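You operate a simulated robot arm through the tools that you are given. There is no shell and no other tool. Be economical: measure what you need, move in short steps, check, and stop when the job is done.

Carry out the task below with a simulated robot arm. There is one attempt and no reset: what you move stays moved.

TASK
Give the sleeve on the plate one dot of grease, then put it in the green tray.
Fine: after the dot turn the plate one step on and lift the sleeve off there.

It is judged by the outcome, as a careful person would: the job done as asked, and still so three seconds after it is handed in. It fails if anything else is knocked over, pushed out of place, dropped, spilled or broken.

THE ROBOT
A 7-joint arm with a two-finger parallel gripper, fixed in place. Base frame: the origin is at the foot of the arm, x ahead of it, y to its left, z up. Lengths are in m, angles in rad, forces in N, time in s.
Its first joint turns from -1.152 to 1.152 rad. Payload 2.5 kg.
Tool frame: the origin (TCP) lies between the finger pads and is the grasp point; the fingertips stand 0.023 m ahead of it; z points along the fingers, y is the line along which they close. The gripper opens to 0.094 m. The fingers are 0.038 m wide and 0.01 m thick; the gripper's body (0.054 by 0.096 m) begins 0.039 m behind the TCP.
Orientation is told as [roll, pitch, yaw] about the base's x, y, z axes, in that order, counted from this pose: with the fingers straight down and closing along the base's y, the tool's x points along the base's -x, its y along +y and its z along -z.

THE INTERFACE
- The arm moves only by the tool apply_moves. Its argument "moves" is a list of rows, each an object (a shift or turn left out is 0, a gripper value left out holds the last) with "travel": the shift along the base's x, y, z in m, a list of three; "turn": the turn, a rotation vector about the base's x, y, z in rad, a list of three. In form: [{"travel": [dx, dy, dz], "turn": [rx, ry, rz]}, ...]. A call has 1 to 10 rows; each row shifts and turns the commanded pose from where the row before left it. "hand" is the finger opening in m, from 0 to 0.094, set as the call begins (left out, the last holds). A row lasts 0.2 s, in which the tool goes at most 0.05 m and 0.15 rad; a call with a longer step from one row to the next is refused whole, and so is a gripper value outside its range. A pose out of reach is approached as far as the arm can. The call stops where the force on the tool passes 40 N (or 10 N more than at its start, if that is more) or the arm is blocked; 0.2 s more then pass. The fingers move at their own pace (about 0.108 m/s each) and stop on an object; they squeeze with about 27 N. The grip force told is the motor's: it shows also when the fingers shut on nothing. Time passes only in rows, and 0.2 s behind the last, so rows that do not move let the fingers close. It gives the time, the measured TCP pose, the force on the tool (base axes), the opening and the grip force at its end, in the units of the frame above (readings bear some noise).
- Cameras (640 x 400 px; columns grow to the right, rows downward): "scene" is fixed at [0.1278, -0.419, 0.5361]; the picture's right is [0.72, -0.70, 0.00], its down [-0.45, -0.46, -0.76] and it looks along [0.53, 0.55, -0.65] (base axes); focal length 250 px, centre (320, 200). "wrist" rides on the gripper at [-0.039, 0, -0.044] in the tool frame; the picture's right is [0.00, -1.00, 0.00], its down [0.97, 0.00, -0.24] and it looks along [0.24, 0.00, 0.97] (tool axes); focal length 218 px, centre (320, 200).
- capture(camera): a new picture of that camera. No time passes.
- measure_at(camera, pixels): for up to 12 pixels [column, row] of the newest picture of that camera ("zoom" is the newest enlarged one), the place [x, y, z] in the base frame of the surface seen there, good to about 0.002 m. No time passes.
- enlarge(camera, box): a new picture of the part [left, top, right, bottom] of that camera's present view, enlarged. No time passes.
- finish_job(): hands the job in; it is judged then, once.

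Work in short steps. Measure before you move; look again where a grasp or a placing could have gone wrong, and mend it. You have 80 turns and 34 pictures in all, the two below and enlarged ones among them. Open the gripper and draw the arm clear of the work before you hand the job in, unless the task says otherwise; then end with one line.

The tools are called after "Emit:" as name(argument=value, ...) on one line, values as JSON. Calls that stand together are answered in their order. apply_moves: Moves the arm, as the interface text tells. Its arguments: {"type":"object","properties":{"moves":{"type":"array","items":{"type":"object","properties":{"travel":{"type":"array","items":{"type":"number"}},"turn":{"type":"array","items":{"type":"number"}}}}},"hand":{"type":"number"}},"required":["moves"]} The other tools are called the same way: capture (camera) takes a picture; measure_at (camera, pixels) gives the place of the surface under pixels of a picture; enlarge (camera, box) takes an enlarged picture of a part of a camera's view; finish_job () hands the job in.

At the start:

```text
time: 0.0
position: [0.3407, -0.1608, 0.3711]
tool_rot: [0.0, -0.001, 0.0]
force: [0.0, -0.5, -0.1]
gripper_width: 0.0941
gripper_force: 0.0
```

scene: 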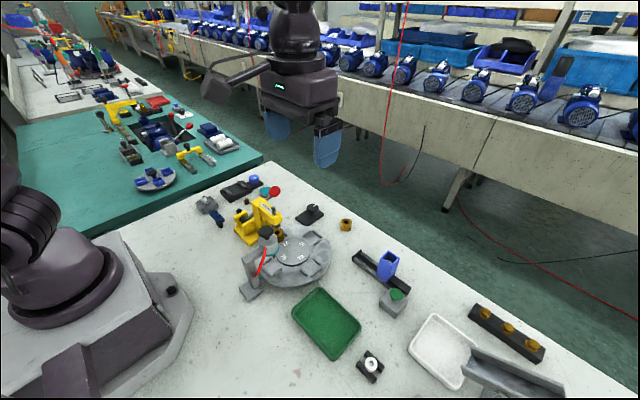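
wrist: 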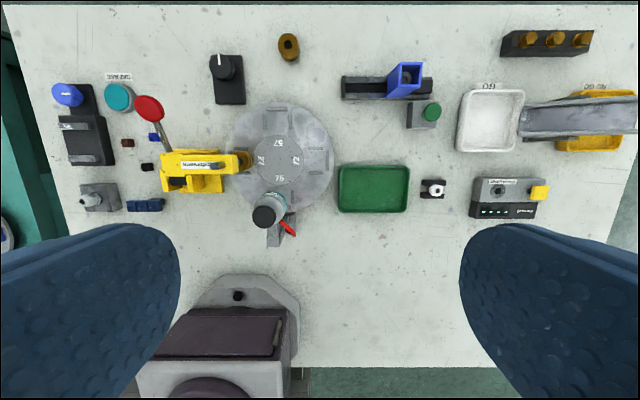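

The scene shows a rotary plate around (290,255) with a grease dispenser and yellow clamp/press beside it. I'll enlarge the views for details.

Emit:
enlarge(camera="scene", box=[180, 160, 420, 310])

Emit:
enlarge(camera="wrist", box=[150, 80, 350, 255])

```text
2.67 times, centred on (300, 235) of scene
```

zoom: 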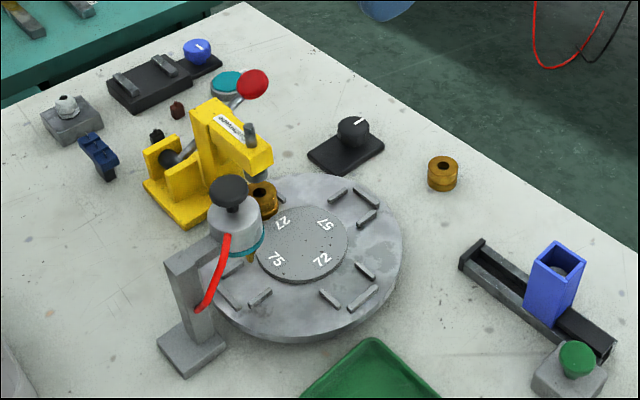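

```text
2.29 times, centred on (250, 168) of wrist
```

zoom: 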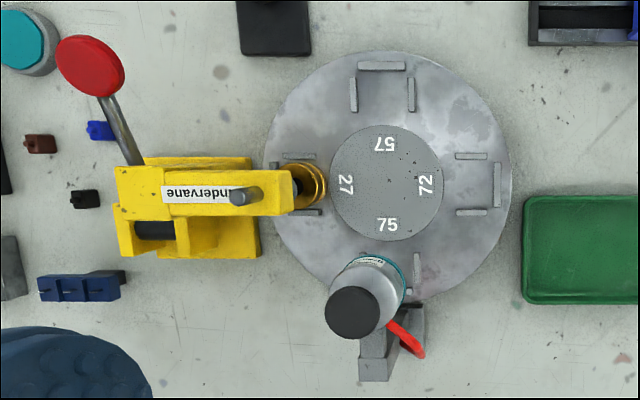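

The sleeve appears to sit at station 27 under the yellow fixture's nose; the greaser stands over station 75. I'll measure the key points.

Emit:
measure_at(camera="zoom", pixels=[[385, 185], [318, 185], [352, 312], [90, 66], [240, 195], [385, 275], [497, 185], [470, 156], [470, 212], [505, 120], [378, 65], [300, 175]])

Emit:
measure_at(camera="scene", pixels=[[280, 233], [275, 237], [266, 230], [276, 255], [324, 322], [345, 223], [265, 265], [273, 192], [264, 207], [290, 250], [251, 295], [397, 294]])

Emit:
apply_moves(moves=[{"travel": [-0.03, 0.03, 0]}, {"travel": [-0.03, 0.03, -0.02]}, {"travel": [-0.02, 0.03, -0.03]}])

Emit:
capture(camera="wrist")

```text
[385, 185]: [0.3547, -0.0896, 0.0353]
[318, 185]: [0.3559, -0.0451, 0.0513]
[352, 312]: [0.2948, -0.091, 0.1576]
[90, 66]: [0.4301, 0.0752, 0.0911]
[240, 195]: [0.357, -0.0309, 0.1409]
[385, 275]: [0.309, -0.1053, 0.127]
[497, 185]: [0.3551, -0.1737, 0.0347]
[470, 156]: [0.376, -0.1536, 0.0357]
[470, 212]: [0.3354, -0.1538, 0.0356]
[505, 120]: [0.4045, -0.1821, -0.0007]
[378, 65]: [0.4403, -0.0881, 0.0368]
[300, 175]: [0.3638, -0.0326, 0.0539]
```

```text
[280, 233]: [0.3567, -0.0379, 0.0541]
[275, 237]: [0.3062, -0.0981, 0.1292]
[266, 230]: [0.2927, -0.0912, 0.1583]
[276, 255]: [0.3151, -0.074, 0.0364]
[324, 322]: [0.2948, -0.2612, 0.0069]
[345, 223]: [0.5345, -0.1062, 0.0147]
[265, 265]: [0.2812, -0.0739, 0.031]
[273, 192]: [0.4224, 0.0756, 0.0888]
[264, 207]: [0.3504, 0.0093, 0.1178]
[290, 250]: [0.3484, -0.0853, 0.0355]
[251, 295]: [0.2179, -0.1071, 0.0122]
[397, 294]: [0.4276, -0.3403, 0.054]
```

```text
time: 0.8
position: [0.2589, -0.0694, 0.3193]
tool_rot: [0.0, 0.0, 0.001]
force: [0.7, 1.0, -0.1]
gripper_width: 0.0943
gripper_force: 0.1
```

```text
29 pictures are left
```

wrist: 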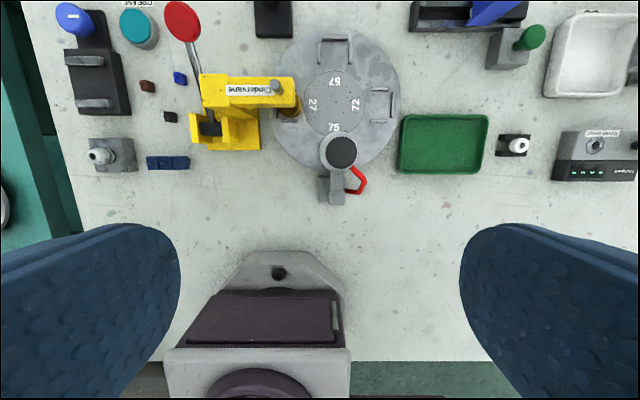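

Enlarging the labels and devices at left and the plate.

Emit:
enlarge(camera="wrist", box=[50, 0, 410, 210])

Emit:
measure_at(camera="wrist", pixels=[[300, 230], [445, 145], [360, 60], [340, 153], [332, 190], [356, 176], [230, 130], [235, 85], [195, 60], [181, 18], [435, 230], [410, 70]])

```text
1.78 times, centred on (230, 105) of wrist
```

zoom: 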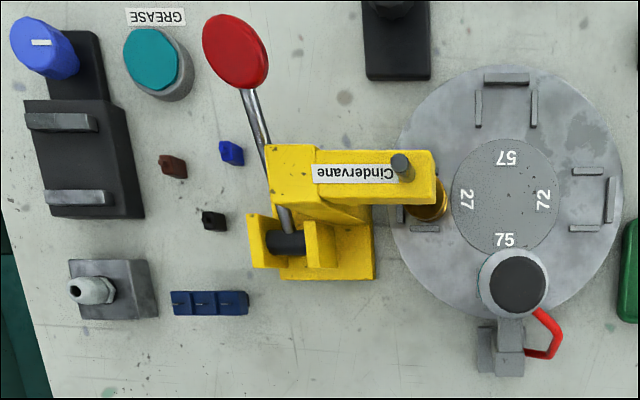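

```text
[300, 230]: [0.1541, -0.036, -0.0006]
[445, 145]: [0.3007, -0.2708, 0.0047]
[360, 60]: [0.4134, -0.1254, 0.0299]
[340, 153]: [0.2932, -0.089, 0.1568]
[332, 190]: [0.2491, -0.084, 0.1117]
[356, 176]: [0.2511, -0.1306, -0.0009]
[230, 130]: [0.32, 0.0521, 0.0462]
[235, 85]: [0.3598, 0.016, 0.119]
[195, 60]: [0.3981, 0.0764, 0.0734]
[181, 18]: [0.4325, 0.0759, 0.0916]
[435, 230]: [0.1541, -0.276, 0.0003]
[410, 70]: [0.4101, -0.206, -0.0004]
```

Emit:
enlarge(camera="scene", box=[225, 180, 345, 255])

Emit:
apply_moves(moves=[{"travel": [0.04, 0.02, 0.0]}, {"travel": [0.04, 0.02, 0]}, {"travel": [0.04, 0.02, 0]}])

Emit:
capture(camera="wrist")

```text
5.33 times, centred on (285, 218) of scene
```

zoom: 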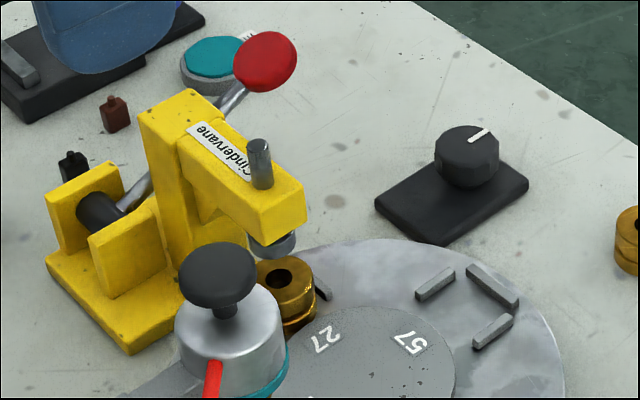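

```text
time: 1.6
position: [0.3789, -0.0109, 0.3225]
tool_rot: [0.0, -0.001, 0.001]
force: [0.3, 0.0, -0.7]
gripper_width: 0.0939
gripper_force: 0.1
```

```text
26 pictures are left
```

wrist: 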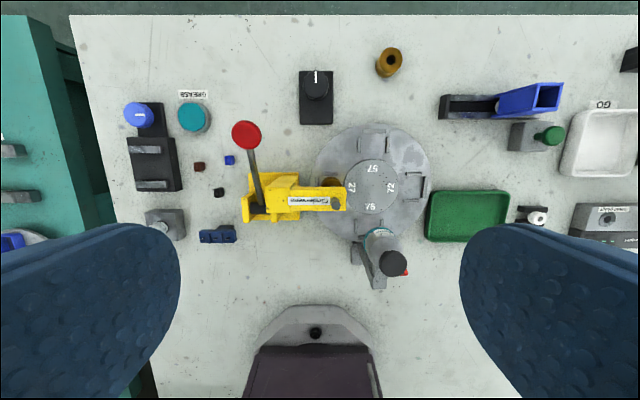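

Emit:
enlarge(camera="wrist", box=[110, 55, 350, 205])

Emit:
measure_at(camera="wrist", pixels=[[192, 118], [318, 76], [318, 92], [138, 115], [315, 115], [388, 62], [330, 180], [400, 150], [372, 128], [412, 210], [420, 180], [392, 265]])

```text
2.67 times, centred on (230, 130) of wrist
```

zoom: 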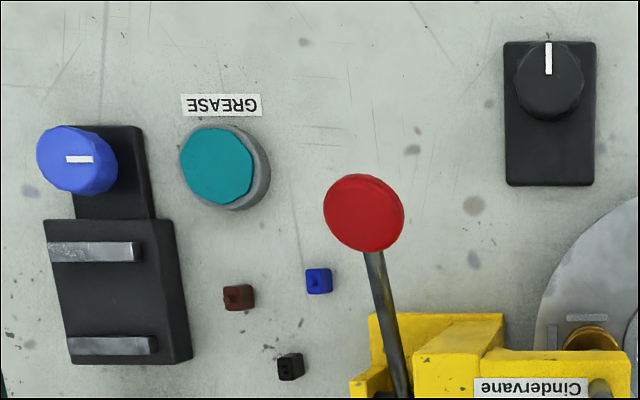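

```text
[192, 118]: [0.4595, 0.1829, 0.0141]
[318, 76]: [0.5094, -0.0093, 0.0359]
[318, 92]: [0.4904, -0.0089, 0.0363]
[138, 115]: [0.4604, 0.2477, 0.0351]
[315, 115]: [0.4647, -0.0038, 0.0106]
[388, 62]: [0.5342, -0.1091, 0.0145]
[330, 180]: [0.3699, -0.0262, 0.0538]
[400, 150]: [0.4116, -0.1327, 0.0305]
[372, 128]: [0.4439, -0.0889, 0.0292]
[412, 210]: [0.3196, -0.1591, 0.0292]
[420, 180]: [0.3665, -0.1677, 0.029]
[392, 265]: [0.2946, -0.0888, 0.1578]
```

The press ram is clear above the sleeve, so the plate can be turned. I'll move over the empty station 72 at about (0.355,-0.155) with the fingers turned to straddle its two side ribs.

Emit:
apply_moves(hand=0.07, moves=[{"travel": [0, -0.02, 0], "turn": [0, 0, -0.15]}, {"travel": [0, -0.02, 0], "turn": [0, 0, -0.15]}, {"travel": [0, -0.02, 0], "turn": [0, 0, -0.15]}, {"travel": [0, -0.02, 0], "turn": [0, 0, -0.15]}, {"travel": [0, -0.02, 0], "turn": [0, 0, -0.15]}, {"travel": [-0.01, -0.02, 0], "turn": [0, 0, -0.15]}, {"travel": [-0.01, -0.02, 0], "turn": [0, 0, -0.15]}, {"travel": [-0.003, -0.005, -0.03], "turn": [0, 0, -0.15]}, {"travel": [0, 0, -0.03], "turn": [0, 0, -0.15]}, {"travel": [0, 0, -0.03], "turn": [0, 0, -0.15]}])

Emit:
apply_moves(moves=[{"travel": [0, 0, -0.02], "turn": [0, 0, -0.071]}, {"travel": [0, 0, -0.03]}])

Emit:
capture(camera="wrist")

```text
time: 3.8
position: [0.3564, -0.1556, 0.2287]
tool_rot: [-0.001, 0.001, -1.504]
force: [0.2, 0.4, -0.6]
gripper_width: 0.0702
gripper_force: 0.1
```

```text
time: 4.4
position: [0.3553, -0.1535, 0.183]
tool_rot: [0.0, 0.001, -1.57]
force: [-0.4, 0.2, 1.0]
gripper_width: 0.07
gripper_force: 0.0
```

```text
24 pictures are left
```

wrist: 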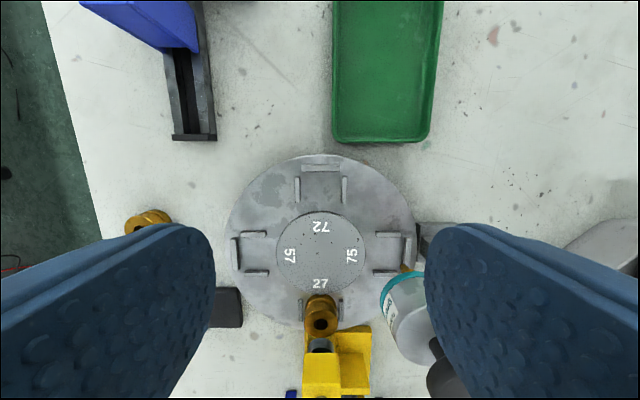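

Station 72's ribs appear at (297,190) and (344,190); the sleeve is at (320,318) in station 27. Measuring ribs, nozzle tip and sleeve.

Emit:
measure_at(camera="wrist", pixels=[[297, 190], [344, 190], [320, 168], [405, 266], [318, 303], [335, 318], [306, 318], [253, 273], [252, 234], [320, 250], [320, 345], [235, 252]])

Emit:
enlarge(camera="wrist", box=[220, 140, 430, 350])

```text
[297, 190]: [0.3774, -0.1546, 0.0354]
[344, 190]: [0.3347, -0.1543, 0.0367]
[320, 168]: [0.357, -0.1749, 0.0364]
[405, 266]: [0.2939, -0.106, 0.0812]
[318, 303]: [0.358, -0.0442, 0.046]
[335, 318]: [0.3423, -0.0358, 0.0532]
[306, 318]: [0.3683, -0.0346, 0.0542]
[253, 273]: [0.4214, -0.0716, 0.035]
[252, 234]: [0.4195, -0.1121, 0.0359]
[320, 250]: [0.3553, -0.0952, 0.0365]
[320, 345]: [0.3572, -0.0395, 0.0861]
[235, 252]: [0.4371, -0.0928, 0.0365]
```

```text
1.90 times, centred on (325, 245) of wrist
```

zoom: 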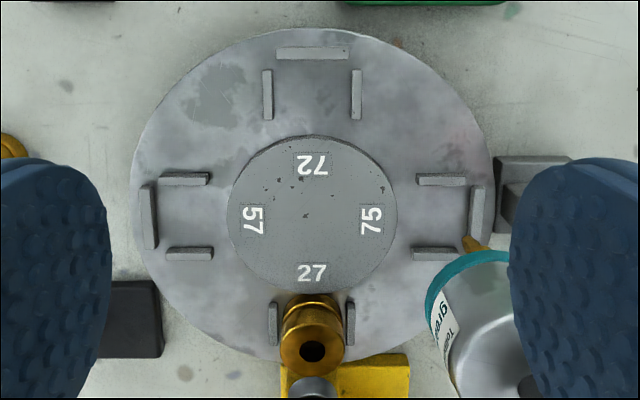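

Plate centre is about (0.356,-0.092), ribs top at z 0.036, plate top 0.030. Descending to straddle station 72's ribs.

Emit:
apply_moves(hand=0.07, moves=[{"travel": [0, -0.002, -0.04]}, {"travel": [0, 0, -0.04]}, {"travel": [0, 0, -0.03]}, {"travel": [0, 0, -0.01]}, {"travel": [0, 0, -0.004]}])

```text
time: 5.6
position: [0.3582, -0.1572, 0.056]
tool_rot: [0.001, 0.001, -1.571]
force: [0.0, 0.5, -0.9]
gripper_width: 0.0699
gripper_force: 0.2
```

Fingertips are at ~0.033, beside the ribs. Close on them.

Emit:
apply_moves(hand=0.04, moves=[{"travel": [-0.002, 0, -0.001]}, {}, {}])

```text
time: 6.4
position: [0.3556, -0.1589, 0.056]
tool_rot: [0.001, 0.001, -1.572]
force: [1.3, -1.3, -1.8]
gripper_width: 0.0471
gripper_force: 45.0
```

Gripped (width 0.047). Try a small arc CCW about the plate centre to feel for resistance.

Emit:
apply_moves(moves=[{"travel": [0.0049, 0.0002, 0], "turn": [0, 0, 0.075]}, {"travel": [0.0049, 0.0006, 0], "turn": [0, 0, 0.075]}])

Emit:
capture(camera="scene")

```text
time: 7.0
position: [0.3658, -0.1575, 0.0568]
tool_rot: [-0.003, 0.001, -1.419]
force: [-4.4, 0.8, 3.4]
gripper_width: 0.0466
gripper_force: 45.1
```

```text
22 pictures are left
```

scene: 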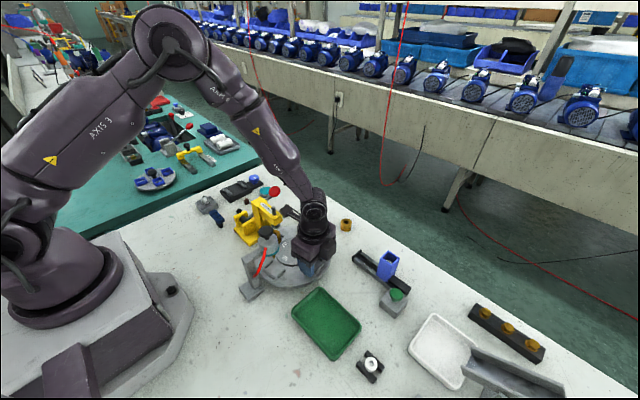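

Emit:
enlarge(camera="scene", box=[225, 180, 345, 295])

```text
3.48 times, centred on (285, 238) of scene
```

zoom: 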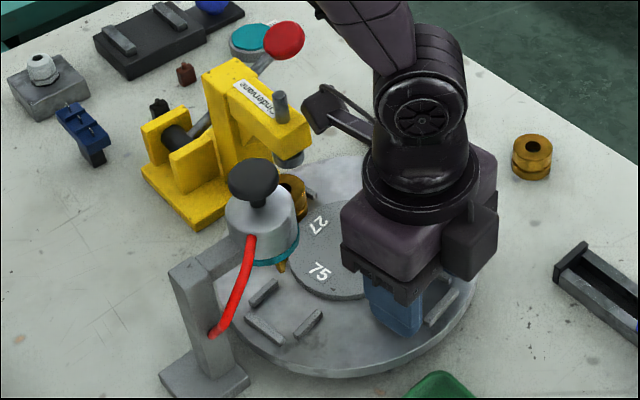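

The plate turns freely. A bracket on the gripper points toward the press; I'll measure its clearance.

Emit:
measure_at(camera="zoom", pixels=[[318, 105], [312, 125], [350, 120], [330, 92], [281, 105], [300, 140], [372, 130], [345, 132]])

```text
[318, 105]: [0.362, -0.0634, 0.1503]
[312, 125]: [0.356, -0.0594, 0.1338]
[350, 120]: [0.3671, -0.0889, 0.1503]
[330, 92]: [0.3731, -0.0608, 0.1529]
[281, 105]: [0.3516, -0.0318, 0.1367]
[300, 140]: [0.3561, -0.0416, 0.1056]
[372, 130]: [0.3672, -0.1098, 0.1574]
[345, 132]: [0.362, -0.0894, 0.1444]
```

The bracket tip reaches ~0.098 from the TCP toward the plate centre and would pass within ~6 mm of the greaser at the end. I'll open, shift the grip 9 mm outward along the ribs, and regrip.

Emit:
apply_moves(hand=0.056, moves=[{}, {"travel": [0.0007, -0.0045, 0]}, {"travel": [0.0006, -0.0044, -0.0005]}])

Emit:
apply_moves(hand=0.04, moves=[{}, {}])

```text
time: 7.8
position: [0.367, -0.1668, 0.0556]
tool_rot: [0.0, 0.0, -1.422]
force: [0.3, -0.5, -0.1]
gripper_width: 0.0559
gripper_force: 0.2
```

```text
time: 8.4
position: [0.3655, -0.1675, 0.0558]
tool_rot: [0.001, -0.003, -1.42]
force: [0.0, -6.6, -2.1]
gripper_width: 0.0469
gripper_force: 44.8
```

Emit:
apply_moves(moves=[{"travel": [0.00886, 0.00189, 0], "turn": [0, 0, 0.12]}, {"travel": [0.00857, 0.00294, 0], "turn": [0, 0, 0.12]}, {"travel": [0.00816, 0.00394, 0], "turn": [0, 0, 0.12]}, {"travel": [0.00763, 0.00489, 0], "turn": [0, 0, 0.12]}, {"travel": [0.00699, 0.00577, 0], "turn": [0, 0, 0.12]}])

Emit:
enlarge(camera="scene", box=[225, 180, 345, 295])

```text
time: 9.6
position: [0.4084, -0.1455, 0.0563]
tool_rot: [0.002, -0.004, -0.816]
force: [-5.0, -5.7, 36.9]
gripper_width: 0.0466
gripper_force: 45.3
```

```text
3.48 times, centred on (285, 238) of scene
```

zoom: 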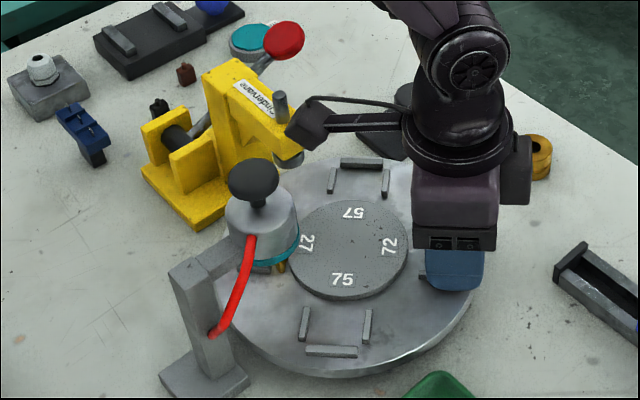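

Upward force rose to 37 N – fingertips are likely pressing on the plate. Raise slightly and check, also measuring bracket clearance.

Emit:
apply_moves(moves=[{"travel": [0, 0, 0.001]}, {"travel": [0, 0, 0.001]}])

Emit:
measure_at(camera="zoom", pixels=[[300, 130], [318, 142], [297, 110], [315, 105], [282, 110], [280, 165], [265, 215], [290, 245]])

```text
time: 10.2
position: [0.4081, -0.1467, 0.0555]
tool_rot: [0.001, 0.0, -0.821]
force: [3.6, -3.7, 7.9]
gripper_width: 0.0469
gripper_force: 45.1
```

```text
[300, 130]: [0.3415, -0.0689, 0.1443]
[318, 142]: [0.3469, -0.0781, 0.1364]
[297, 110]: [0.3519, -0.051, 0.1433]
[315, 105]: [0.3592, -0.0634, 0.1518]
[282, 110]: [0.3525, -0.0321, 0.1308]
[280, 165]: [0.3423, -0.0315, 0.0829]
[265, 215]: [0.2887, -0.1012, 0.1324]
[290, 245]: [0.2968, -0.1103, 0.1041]
```

Force dropped to 8 N; bracket is clear. Continue the arc.

Emit:
apply_moves(moves=[{"travel": [0.00625, 0.00656, 0.0005], "turn": [0, 0, 0.12]}, {"travel": [0.00542, 0.00727, 0], "turn": [0, 0, 0.12]}, {"travel": [0.00451, 0.00786, 0], "turn": [0, 0, 0.12]}])

Emit:
enlarge(camera="scene", box=[225, 180, 345, 295])

```text
time: 10.9
position: [0.4219, -0.1284, 0.0557]
tool_rot: [0.001, -0.004, -0.521]
force: [2.9, -0.6, -1.9]
gripper_width: 0.0466
gripper_force: 45.0
stopped in row 3: the force on the tool passed its limit (the readings are from after the stop); the commanded pose is now the measured one
```

```text
3.48 times, centred on (285, 238) of scene
```

zoom: 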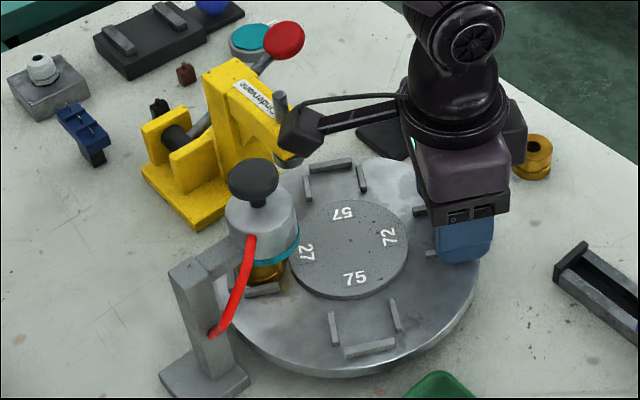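

Stopped by force. Check clearances: bracket vs press and sleeve vs nozzle.

Emit:
measure_at(camera="zoom", pixels=[[283, 135], [300, 135], [290, 115], [315, 110], [265, 275], [285, 270], [280, 158], [300, 152], [278, 262], [250, 268]])

Emit:
capture(camera="wrist")

```text
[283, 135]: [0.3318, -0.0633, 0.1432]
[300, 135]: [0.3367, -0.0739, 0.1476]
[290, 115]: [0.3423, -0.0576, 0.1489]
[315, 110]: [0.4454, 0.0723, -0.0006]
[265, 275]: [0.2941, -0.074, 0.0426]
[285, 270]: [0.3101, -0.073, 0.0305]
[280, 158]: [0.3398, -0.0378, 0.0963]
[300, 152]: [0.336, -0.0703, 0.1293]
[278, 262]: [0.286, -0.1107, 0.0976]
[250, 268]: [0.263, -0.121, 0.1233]
```

```text
18 pictures are left
```

wrist: 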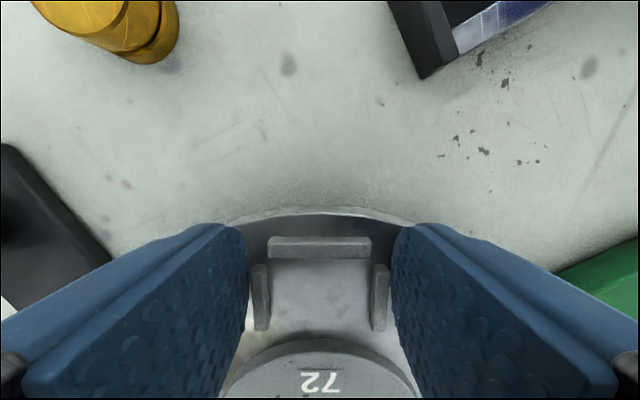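

Grip is good and clearances look fine; the stop was probably vertical rubbing. Raise slightly and continue gently.

Emit:
apply_moves(moves=[{"travel": [0, 0, 0.0008]}, {"travel": [0.0017, 0.0034, 0], "turn": [0, 0, 0.05]}, {"travel": [0.0017, 0.0034, 0], "turn": [0, 0, 0.05]}, {"travel": [0.0014, 0.0035, 0], "turn": [0, 0, 0.05]}])

```text
time: 11.9
position: [0.4271, -0.1183, 0.0558]
tool_rot: [0.002, -0.005, -0.369]
force: [12.0, -1.4, -21.3]
gripper_width: 0.0469
gripper_force: 45.1
```

Now slight upward pull (-21 N) and radial 12 N; correct by ~1 mm and continue.

Emit:
apply_moves(moves=[{"travel": [0.0006, 0, -0.0012]}, {"travel": [0.0013, 0.0036, 0], "turn": [0, 0, 0.05]}, {"travel": [0.0011, 0.0036, 0], "turn": [0, 0, 0.05]}, {"travel": [0.0009, 0.0037, 0], "turn": [0, 0, 0.05]}])

```text
time: 12.9
position: [0.4304, -0.1075, 0.0569]
tool_rot: [0.002, -0.004, -0.219]
force: [-8.1, 5.0, 17.1]
gripper_width: 0.047
gripper_force: 44.9
```

Emit:
apply_moves(moves=[{"travel": [-0.0004, 0, 0.0009]}, {"travel": [0.0007, 0.0037, 0], "turn": [0, 0, 0.05]}, {"travel": [0.0005, 0.0037, 0], "turn": [0, 0, 0.05]}, {"travel": [0.0003, 0.0038, 0], "turn": [0, 0, 0.05]}])

Emit:
enlarge(camera="scene", box=[225, 180, 345, 295])

```text
time: 13.9
position: [0.433, -0.095, 0.0554]
tool_rot: [0.004, -0.003, -0.068]
force: [-0.7, 9.5, 3.8]
gripper_width: 0.0471
gripper_force: 44.6
```

```text
3.48 times, centred on (285, 238) of scene
```

zoom: 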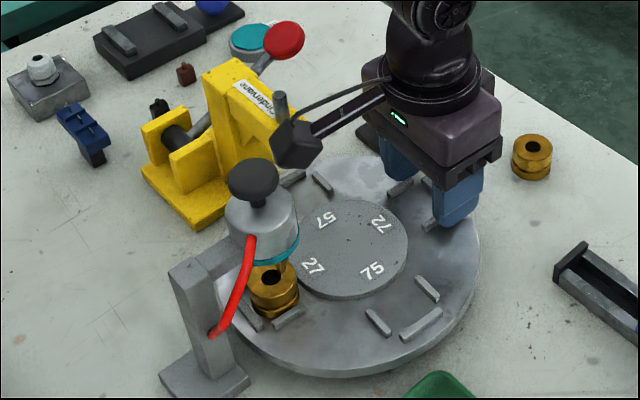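

Sleeve is nearly under the nozzle. Finish the last 4°.

Emit:
apply_moves(moves=[{"travel": [0.0001, 0.003, 0], "turn": [0, 0, 0.04]}, {"travel": [0, 0.0022, 0], "turn": [0, 0, 0.028]}, {}])

Emit:
enlarge(camera="scene", box=[235, 215, 305, 275])

Emit:
measure_at(camera="zoom", pixels=[[320, 150], [310, 200]])

```text
time: 14.8
position: [0.433, -0.0915, 0.0562]
tool_rot: [0.004, -0.007, -0.001]
force: [7.4, 14.8, -1.2]
gripper_width: 0.0467
gripper_force: 45.4
```

```text
6.67 times, centred on (270, 245) of scene
```

zoom: 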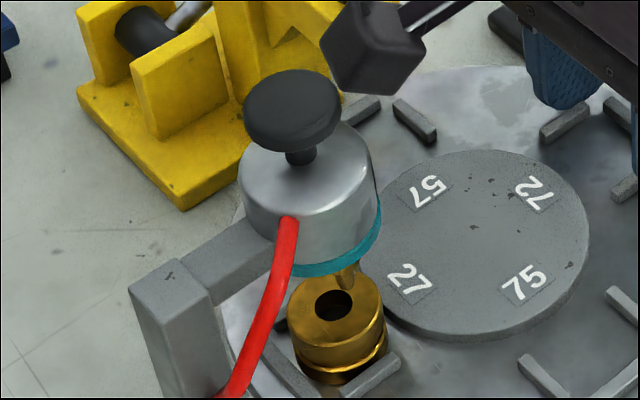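

```text
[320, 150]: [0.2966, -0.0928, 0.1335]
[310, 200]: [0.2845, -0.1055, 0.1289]
```

Emit:
measure_at(camera="zoom", pixels=[[347, 272], [345, 283], [300, 308], [372, 305], [333, 345], [340, 285], [365, 375], [270, 360], [360, 110], [413, 118], [563, 118], [320, 320]])

```text
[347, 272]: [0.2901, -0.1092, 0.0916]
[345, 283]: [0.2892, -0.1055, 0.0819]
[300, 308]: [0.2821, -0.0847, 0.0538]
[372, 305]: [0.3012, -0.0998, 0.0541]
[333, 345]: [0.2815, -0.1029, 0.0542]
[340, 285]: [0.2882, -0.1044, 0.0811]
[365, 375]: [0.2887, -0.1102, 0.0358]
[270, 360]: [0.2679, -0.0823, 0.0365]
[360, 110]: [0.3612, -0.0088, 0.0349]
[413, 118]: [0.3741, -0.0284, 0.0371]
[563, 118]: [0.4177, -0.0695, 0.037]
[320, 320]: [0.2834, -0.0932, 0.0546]
```

The force (+y 15 N) hints the plate wants to settle in a detent further on. Release the grip and see where it settles.

Emit:
apply_moves(hand=0.07, moves=[{}, {}, {}])

Emit:
apply_moves(moves=[{"travel": [0.003, 0, 0.01]}, {"travel": [0, 0, 0.04]}, {"travel": [0, 0, 0.05]}, {"travel": [0, -0.01, 0.03]}])

Emit:
capture(camera="wrist")

Emit:
enlarge(camera="scene", box=[230, 195, 350, 295])

```text
time: 15.6
position: [0.432, -0.0921, 0.0563]
tool_rot: [0.002, -0.006, -0.002]
force: [0.0, 0.5, 0.5]
gripper_width: 0.0698
gripper_force: 0.0
```

```text
time: 16.6
position: [0.4328, -0.1014, 0.1861]
tool_rot: [0.001, -0.005, -0.004]
force: [-0.3, 0.1, 0.2]
gripper_width: 0.0698
gripper_force: 0.0
```

```text
15 pictures are left
```

wrist: 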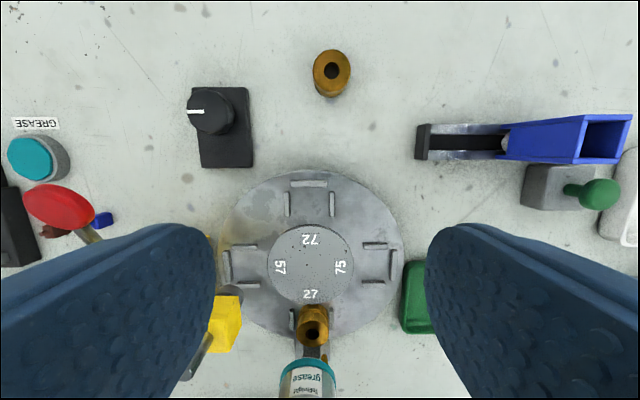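

```text
4.00 times, centred on (290, 245) of scene
```

zoom: 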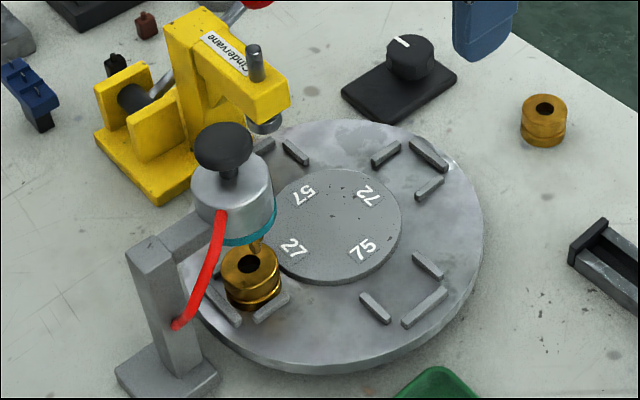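

The black knob turned with the plate (its pointer now points +y), so it's the plate's index knob. Check alignment and the nozzle.

Emit:
enlarge(camera="wrist", box=[250, 280, 380, 400])

Emit:
measure_at(camera="wrist", pixels=[[287, 205], [333, 205], [309, 184], [228, 265], [245, 247], [245, 283], [376, 247], [376, 281], [313, 320], [322, 352], [301, 330], [326, 330]])

```text
3.33 times, centred on (315, 340) of wrist
```

zoom: 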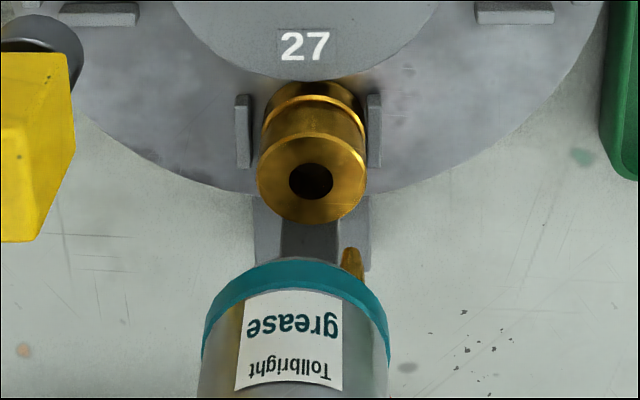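

```text
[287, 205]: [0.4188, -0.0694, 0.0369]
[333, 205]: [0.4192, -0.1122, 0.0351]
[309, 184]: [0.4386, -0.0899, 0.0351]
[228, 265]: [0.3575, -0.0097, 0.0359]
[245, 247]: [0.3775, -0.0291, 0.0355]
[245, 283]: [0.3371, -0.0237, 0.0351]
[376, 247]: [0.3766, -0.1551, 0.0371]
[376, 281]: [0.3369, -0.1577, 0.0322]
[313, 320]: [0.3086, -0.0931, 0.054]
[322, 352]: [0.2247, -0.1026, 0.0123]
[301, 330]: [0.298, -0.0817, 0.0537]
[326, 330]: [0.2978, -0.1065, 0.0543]
```

The plate is aligned; the nozzle sits over the sleeve's ring face. Now move to the teal GREASE button at (0.460,0.183) with closed fingers.

Emit:
apply_moves(hand=0, moves=[{"travel": [0.01, 0.0, 0.04]}, {"travel": [0.01, 0.04, 0]}, {"travel": [0.007, 0.045, 0]}, {"travel": [0, 0.045, 0]}, {"travel": [0, 0.045, 0]}, {"travel": [0, 0.045, 0]}, {"travel": [0, 0.045, 0]}, {"travel": [0, 0.019, 0]}, {}])

Emit:
capture(camera="wrist")

```text
time: 18.6
position: [0.4614, 0.1853, 0.2249]
tool_rot: [0.0, -0.005, -0.005]
force: [0.1, -0.2, 0.2]
gripper_width: 0.0
gripper_force: 26.6
```

```text
12 pictures are left
```

wrist: 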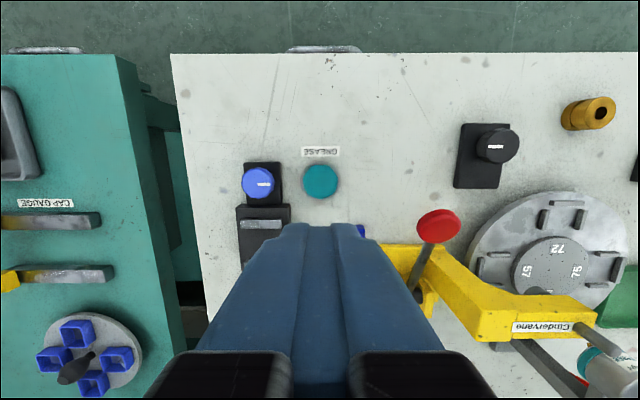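

Emit:
measure_at(camera="wrist", pixels=[[321, 165], [321, 196], [306, 181], [336, 181], [321, 181], [258, 180], [285, 215]])

```text
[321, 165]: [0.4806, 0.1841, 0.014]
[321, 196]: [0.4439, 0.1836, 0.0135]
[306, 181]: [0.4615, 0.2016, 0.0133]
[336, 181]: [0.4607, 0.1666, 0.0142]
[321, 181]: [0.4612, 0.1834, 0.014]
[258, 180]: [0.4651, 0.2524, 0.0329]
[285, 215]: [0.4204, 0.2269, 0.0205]
```

Button centre (0.4615,0.184,0.014), right below. Descend to just above it.

Emit:
apply_moves(moves=[{"travel": [0, -0.001, -0.045]}, {"travel": [0, 0, -0.045]}, {"travel": [0, 0, -0.045]}, {"travel": [0, 0, -0.03]}, {"travel": [0, 0, -0.015]}, {}])

```text
time: 19.9
position: [0.4618, 0.1829, 0.0466]
tool_rot: [0.001, -0.005, -0.004]
force: [0.3, -0.2, 0.1]
gripper_width: 0.0001
gripper_force: 26.7
```

Emit:
apply_moves(moves=[{"travel": [0, 0, -0.005]}, {"travel": [0, 0, -0.003]}, {"travel": [0, 0, -0.002]}, {"travel": [0, 0, -0.002]}, {"travel": [0, 0, -0.002]}])

```text
time: 20.8
position: [0.461, 0.1821, 0.0372]
tool_rot: [-0.002, 0.0, -0.003]
force: [-1.7, 0.7, 3.0]
gripper_width: 0.0
gripper_force: 27.3
stopped in row 4: the force on the tool passed its limit (the readings are from after the stop); the commanded pose is now the measured one
```

Contact with over-limit force on the button. Check whether a dot appeared before anything else.

Emit:
enlarge(camera="scene", box=[240, 220, 310, 275])

```text
7.27 times, centred on (275, 248) of scene
```

zoom: 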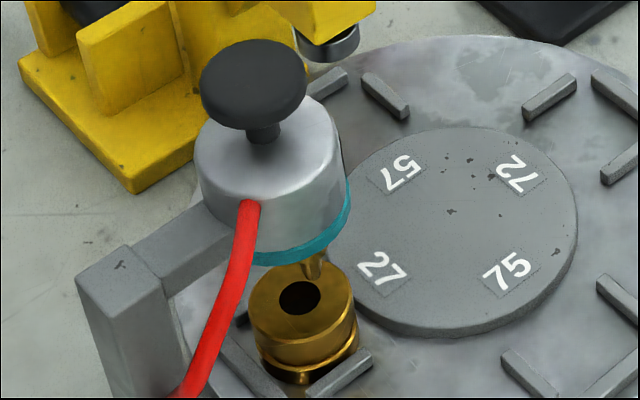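

No dot visible yet. Press a bit further, slowly.

Emit:
apply_moves(moves=[{"travel": [0, 0, -0.0007]}, {"travel": [0, 0, -0.0007]}, {"travel": [0, 0, -0.0007]}, {}])

```text
time: 21.8
position: [0.4614, 0.1825, 0.0369]
tool_rot: [0.0, -0.003, -0.003]
force: [-1.4, 0.2, 4.1]
gripper_width: 0.0
gripper_force: 26.8
stopped in row 4: the force on the tool passed its limit (the readings are from after the stop); the commanded pose is now the measured one
```

The button seems rigid and takes >40 N. Lift off and look again.

Emit:
apply_moves(moves=[{"travel": [0, 0, 0.01]}, {"travel": [0, 0, 0.03]}, {"travel": [0, 0, 0.04]}])

Emit:
enlarge(camera="scene", box=[255, 235, 300, 275])

Emit:
enlarge(camera="wrist", box=[220, 60, 420, 220])

```text
time: 22.6
position: [0.4631, 0.1831, 0.1178]
tool_rot: [-0.002, 0.004, -0.003]
force: [0.4, -0.4, -0.1]
gripper_width: 0.0
gripper_force: 27.1
```

```text
10.00 times, centred on (278, 255) of scene
```

zoom: 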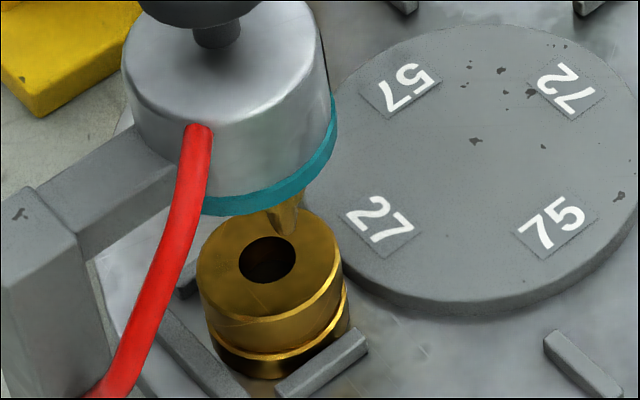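

```text
2.50 times, centred on (320, 140) of wrist
```

zoom: 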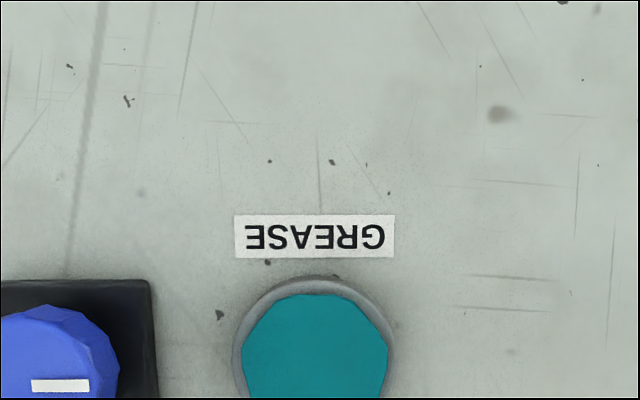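

No dot appeared. The rigid disc may not be what triggers the greaser; the cartridge has a black plunger on top. Before trying, look at the unidentified control box on the right.

Emit:
apply_moves(moves=[{"travel": [0, 0, 0.05]}, {"travel": [0, 0, 0.05]}, {"travel": [0, -0.01, 0.045]}, {"travel": [-0.01, -0.045, 0.02]}, {"travel": [-0.015, -0.045, 0]}, {"travel": [-0.015, -0.045, 0]}, {"travel": [-0.015, -0.045, 0]}, {"travel": [-0.015, -0.045, 0]}, {"travel": [-0.015, -0.045, 0]}, {"travel": [-0.015, -0.045, 0]}])

Emit:
apply_moves(moves=[{"travel": [-0.015, -0.045, 0]}, {"travel": [-0.015, -0.045, 0]}, {"travel": [-0.015, -0.045, 0]}, {"travel": [-0.01, -0.045, 0]}, {"travel": [-0.01, -0.045, 0]}])

Emit:
enlarge(camera="wrist", box=[200, 60, 560, 285])

```text
refused: row 4 steps farther than a row can; nothing moved
```

```text
time: 23.8
position: [0.3975, -0.0424, 0.1152]
tool_rot: [-0.001, 0.0, -0.002]
force: [0.5, -0.9, 0.1]
gripper_width: 0.0
gripper_force: 26.5
```

```text
1.78 times, centred on (380, 172) of wrist
```

zoom: 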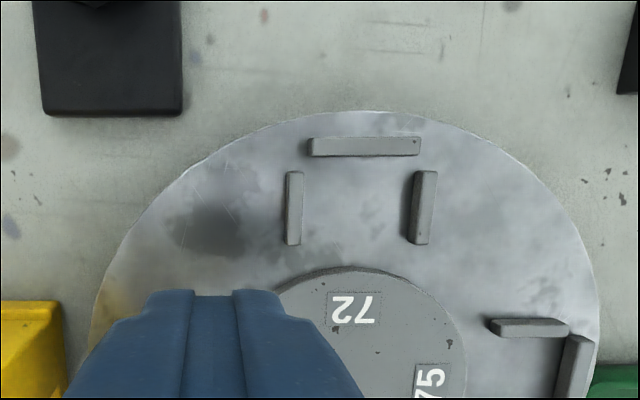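

The first call was refused, so the second passed low; forces stayed small. Go straight up now, then check nothing was disturbed.

Emit:
apply_moves(moves=[{"travel": [0.005, 0, 0.045]}, {"travel": [0, 0, 0.05]}, {"travel": [0, 0, 0.05]}, {"travel": [0, 0, 0.03]}])

Emit:
enlarge(camera="scene", box=[180, 165, 380, 290])

```text
time: 24.8
position: [0.4007, -0.0418, 0.2903]
tool_rot: [-0.002, 0.0, -0.005]
force: [-0.1, 0.1, 0.1]
gripper_width: 0.0002
gripper_force: 27.5
```

```text
3.20 times, centred on (280, 228) of scene
```

zoom: 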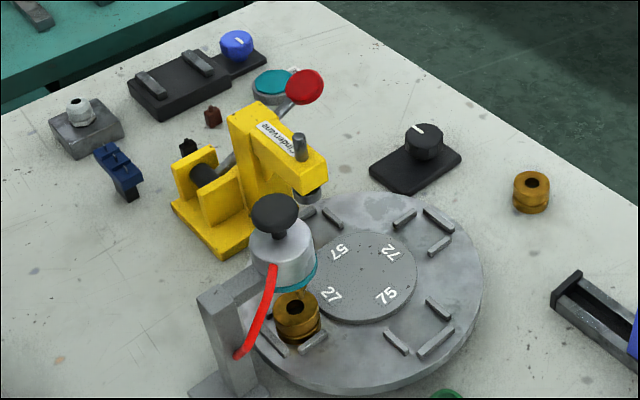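

All in place. Now view the right-hand box.

Emit:
apply_moves(moves=[{"travel": [-0.012, -0.04, 0.002]}, {"travel": [-0.012, -0.04, 0.002]}, {"travel": [-0.012, -0.04, 0.002]}, {"travel": [-0.012, -0.04, 0.002]}, {"travel": [-0.012, -0.04, 0.002]}, {"travel": [-0.012, -0.04, 0]}, {"travel": [-0.012, -0.04, 0]}, {"travel": [-0.012, -0.04, 0]}])

Emit:
enlarge(camera="wrist", box=[200, 60, 520, 260])

```text
time: 26.6
position: [0.3042, -0.3647, 0.3029]
tool_rot: [0.001, 0.0, -0.003]
force: [-0.1, -0.4, 0.2]
gripper_width: 0.0001
gripper_force: 27.1
```

```text
2.00 times, centred on (360, 160) of wrist
```

zoom: 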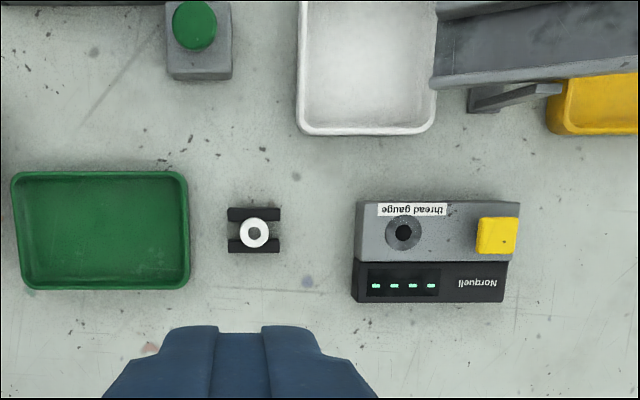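

That box is a thread gauge, unrelated. So the greaser is worked by its black plunger, top at (0.2937,-0.090,0.158). Move above it.

Emit:
apply_moves(moves=[{"travel": [-0.0015, 0.0393, 0]}, {"travel": [-0.0015, 0.0393, 0]}, {"travel": [-0.0015, 0.0393, 0]}, {"travel": [-0.0015, 0.0393, 0]}, {"travel": [-0.0015, 0.0393, 0]}, {"travel": [-0.0015, 0.0393, -0.02]}, {"travel": [-0.0015, 0.0389, -0.02]}, {"travel": [0, 0, -0.04]}, {"travel": [0, 0, -0.03]}, {}])

```text
time: 28.8
position: [0.2971, -0.0896, 0.1912]
tool_rot: [-0.004, -0.001, -0.002]
force: [0.8, 0.1, 1.1]
gripper_width: 0.0
gripper_force: 27.3
```

Emit:
apply_moves(moves=[{"travel": [-0.003, 0, -0.003]}, {"travel": [0, 0, -0.003]}, {"travel": [0, 0, -0.002]}, {"travel": [0, 0, -0.002]}, {"travel": [0, 0, -0.0015]}])

```text
time: 29.9
position: [0.2929, -0.0881, 0.1814]
tool_rot: [0.0, -0.002, -0.003]
force: [-0.2, -0.6, -0.1]
gripper_width: 0.0
gripper_force: 27.3
```

Tip at ~0.158, no contact yet. Press on in millimetre steps.

Emit:
apply_moves(moves=[{"travel": [0, 0, -0.0015]}, {"travel": [0, 0, -0.0015]}, {"travel": [0, 0, -0.0015]}, {"travel": [0, 0, -0.0015]}])

```text
time: 30.9
position: [0.2922, -0.0879, 0.1739]
tool_rot: [-0.002, 0.003, -0.004]
force: [-0.4, -0.1, 1.8]
gripper_width: 0.0
gripper_force: 27.1
```

The plunger moves easily. Continue a little with a force check.

Emit:
apply_moves(moves=[{"travel": [0, 0, -0.0015]}, {"travel": [0, 0, -0.0015]}])

Emit:
enlarge(camera="scene", box=[250, 220, 305, 275])

```text
time: 31.6
position: [0.2924, -0.088, 0.1707]
tool_rot: [-0.001, -0.001, -0.004]
force: [0.1, 0.9, 2.5]
gripper_width: 0.0001
gripper_force: 27.6
```

```text
7.27 times, centred on (278, 248) of scene
```

zoom: 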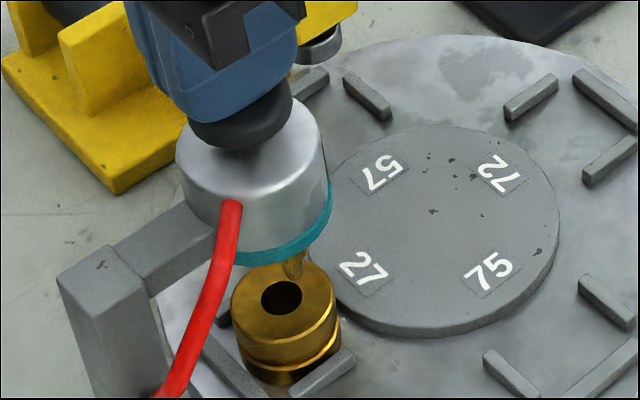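

Plunger almost down, no dot yet. Push to the end of its stroke.

Emit:
apply_moves(moves=[{"travel": [0, 0, -0.001]}, {"travel": [0, 0, -0.001]}, {"travel": [0, 0, -0.001]}])

```text
time: 32.4
position: [0.2924, -0.0883, 0.169]
tool_rot: [-0.001, -0.001, -0.002]
force: [0.0, 1.7, 4.1]
gripper_width: 0.0
gripper_force: 27.1
```

Emit:
apply_moves(moves=[{"travel": [0, 0, -0.001]}, {"travel": [0, 0, -0.001]}, {}])

```text
time: 33.1
position: [0.2939, -0.0871, 0.167]
tool_rot: [-0.002, 0.0, -0.004]
force: [-2.1, -0.8, 4.6]
gripper_width: 0.0001
gripper_force: 27.5
```

Emit:
apply_moves(moves=[{"travel": [0, 0, -0.001]}, {"travel": [0, 0, -0.001]}, {"travel": [0, 0, -0.001]}])

```text
time: 34.0
position: [0.293, -0.0879, 0.1643]
tool_rot: [-0.002, -0.002, -0.003]
force: [-10.4, 1.0, 31.3]
gripper_width: 0.0002
gripper_force: 27.1
```

Hard stop reached (31 N). Look for the dot.

Emit:
enlarge(camera="scene", box=[255, 235, 300, 275])

```text
10.00 times, centred on (278, 255) of scene
```

zoom: 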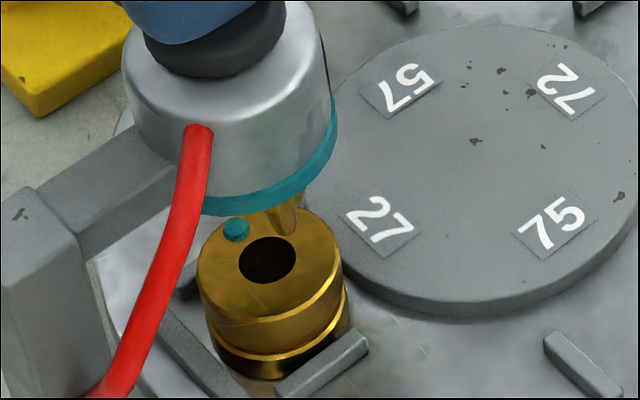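

A single teal dot is on the sleeve face. Release the plunger straight up, then go back over the -y station (now 75) with yaw -90° to turn the plate one more step.

Emit:
apply_moves(moves=[{"travel": [0, 0, 0.005]}, {"travel": [0, 0, 0.01]}, {"travel": [0, 0, 0.03]}, {"travel": [0, 0, 0.04]}, {"travel": [0.02, -0.02, 0.01], "turn": [0, 0, -0.15]}, {"travel": [0.02, -0.02, 0], "turn": [0, 0, -0.15]}, {"travel": [0.02, -0.02, 0], "turn": [0, 0, -0.15]}, {"travel": [0.003, -0.019, 0], "turn": [0, 0, -0.15]}, {"travel": [0, 0, 0], "turn": [0, 0, -0.15]}, {"travel": [0, 0, 0], "turn": [0, 0, -0.15]}])

Emit:
apply_moves(hand=0.07, moves=[{"turn": [0, 0, -0.15]}, {"turn": [0, 0, -0.15]}, {"turn": [0, 0, -0.15]}, {"turn": [0, 0, -0.15]}, {"turn": [0, 0, -0.068]}, {}])

```text
time: 36.1
position: [0.3538, -0.1662, 0.256]
tool_rot: [-0.002, 0.001, -0.905]
force: [-0.4, 1.1, -0.5]
gripper_width: 0.0002
gripper_force: 26.8
```

```text
time: 37.5
position: [0.3565, -0.1645, 0.2595]
tool_rot: [-0.002, -0.002, -1.573]
force: [0.6, 0.0, -0.7]
gripper_width: 0.0699
gripper_force: 0.0
```

Emit:
apply_moves(moves=[{"travel": [0, -0.002, -0.045]}, {"travel": [0, 0, -0.045]}, {"travel": [0, 0, -0.045]}, {"travel": [0, 0, -0.045]}, {"travel": [0, 0, -0.017]}, {}])

```text
time: 39.0
position: [0.3581, -0.1679, 0.059]
tool_rot: [-0.001, 0.0, -1.571]
force: [-0.3, -1.0, -0.7]
gripper_width: 0.0701
gripper_force: 0.0
```

Emit:
apply_moves(moves=[{"travel": [-0.0015, 0, -0.0028]}, {}])

Emit:
apply_moves(hand=0.04, moves=[{}, {}, {}])

```text
time: 39.5
position: [0.3541, -0.1688, 0.0571]
tool_rot: [-0.003, -0.001, -1.571]
force: [-0.1, -0.2, -0.6]
gripper_width: 0.0699
gripper_force: 0.1
```

```text
time: 40.4
position: [0.3548, -0.1675, 0.0581]
tool_rot: [-0.002, 0.0, -1.571]
force: [0.3, -1.6, -4.4]
gripper_width: 0.0468
gripper_force: 45.2
```

Engagement may be a bit shallow; reopen, lower 1.3 mm and regrip.

Emit:
apply_moves(hand=0.056, moves=[{}, {"travel": [0, 0, -0.0013]}, {}])

Emit:
apply_moves(hand=0.04, moves=[{}, {}, {}])

```text
time: 41.1
position: [0.3539, -0.1698, 0.0564]
tool_rot: [-0.001, 0.0, -1.571]
force: [0.2, 0.2, 0.1]
gripper_width: 0.056
gripper_force: 0.1
```

```text
time: 42.0
position: [0.3552, -0.1692, 0.0569]
tool_rot: [0.0, -0.001, -1.571]
force: [2.6, -1.2, -2.9]
gripper_width: 0.0467
gripper_force: 45.2
```

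Emit:
apply_moves(moves=[{"travel": [0.00916, 0.00055, 0], "turn": [0, 0, 0.12]}, {"travel": [0.00903, 0.00164, 0], "turn": [0, 0, 0.12]}, {"travel": [0.00877, 0.00271, 0], "turn": [0, 0, 0.12]}])

```text
time: 42.8
position: [0.3824, -0.1632, 0.0565]
tool_rot: [0.003, -0.005, -1.21]
force: [24.6, -4.7, -28.9]
gripper_width: 0.0465
gripper_force: 44.9
```

Correct for the forces, then continue.

Emit:
apply_moves(moves=[{"travel": [0.001, 0.0002, -0.0015]}, {}])

```text
time: 43.4
position: [0.3824, -0.1631, 0.0566]
tool_rot: [-0.001, -0.005, -1.208]
force: [9.5, -1.6, -1.8]
gripper_width: 0.0468
gripper_force: 45.2
```

Emit:
apply_moves(moves=[{"travel": [0.00696, 0.00305, 0], "turn": [0, 0, 0.1]}, {"travel": [0.00662, 0.00373, 0], "turn": [0, 0, 0.1]}, {"travel": [0.00622, 0.00437, 0], "turn": [0, 0, 0.1]}, {}])

```text
time: 44.4
position: [0.4032, -0.1524, 0.0565]
tool_rot: [0.002, -0.006, -0.91]
force: [22.4, -7.5, -20.2]
gripper_width: 0.047
gripper_force: 44.5
```

Emit:
apply_moves(moves=[{"travel": [0.0012, -0.0005, -0.0013]}, {"travel": [0.00575, 0.00497, 0], "turn": [0, 0, 0.1]}, {"travel": [0.00522, 0.00552, 0], "turn": [0, 0, 0.1]}, {"travel": [0.00464, 0.00601, 0], "turn": [0, 0, 0.1]}, {}])

```text
time: 45.3
position: [0.4172, -0.1385, 0.0566]
tool_rot: [0.0, 0.004, -0.668]
force: [-1.8, 1.9, 3.4]
gripper_width: 0.0466
gripper_force: 45.0
stopped in row 4: the force on the tool passed its limit (the readings are from after the stop); the commanded pose is now the measured one
```

Emit:
apply_moves(moves=[{"travel": [0.0023, 0.0031, 0], "turn": [0, 0, 0.05]}, {"travel": [0.0021, 0.0032, 0], "turn": [0, 0, 0.05]}, {"travel": [0.002, 0.0033, 0], "turn": [0, 0, 0.05]}, {}])

```text
time: 46.3
position: [0.4235, -0.128, 0.0562]
tool_rot: [-0.001, 0.006, -0.514]
force: [-9.5, 2.0, 10.8]
gripper_width: 0.0467
gripper_force: 45.0
```

Emit:
apply_moves(moves=[{"travel": [-0.0004, 0, 0.0006]}, {"travel": [0.0018, 0.0034, 0], "turn": [0, 0, 0.05]}, {"travel": [0.0016, 0.0034, 0], "turn": [0, 0, 0.05]}, {"travel": [0.0014, 0.0035, 0], "turn": [0, 0, 0.05]}, {"travel": [0.0013, 0.0036, 0], "turn": [0, 0, 0.05]}, {}])

```text
time: 47.7
position: [0.4303, -0.1158, 0.057]
tool_rot: [0.001, 0.004, -0.315]
force: [-2.7, 16.9, 11.1]
gripper_width: 0.0466
gripper_force: 44.7
```

Emit:
apply_moves(moves=[{"travel": [0, 0.0008, 0.0006]}, {"travel": [0.0011, 0.0036, 0], "turn": [0, 0, 0.05]}, {"travel": [0.0009, 0.0037, 0], "turn": [0, 0, 0.05]}, {"travel": [0.0007, 0.0037, 0], "turn": [0, 0, 0.05]}, {"travel": [0.0005, 0.0038, 0], "turn": [0, 0, 0.05]}, {}])

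```text
time: 48.8
position: [0.433, -0.1015, 0.0575]
tool_rot: [-0.003, -0.002, -0.148]
force: [4.2, -0.4, -3.3]
gripper_width: 0.0469
gripper_force: 45.6
stopped in row 5: the force on the tool passed its limit (the readings are from after the stop); the commanded pose is now the measured one
```

Emit:
apply_moves(moves=[{"travel": [0.0003, 0.0033, 0], "turn": [0, 0, 0.05]}, {"travel": [0.0002, 0.0032, 0], "turn": [0, 0, 0.05]}, {"travel": [0.0001, 0.0032, 0], "turn": [0, 0, 0.048]}, {}])

```text
time: 49.8
position: [0.4342, -0.0909, 0.0559]
tool_rot: [0.004, -0.002, 0.001]
force: [-2.6, 17.4, 4.3]
gripper_width: 0.0467
gripper_force: 45.0
```

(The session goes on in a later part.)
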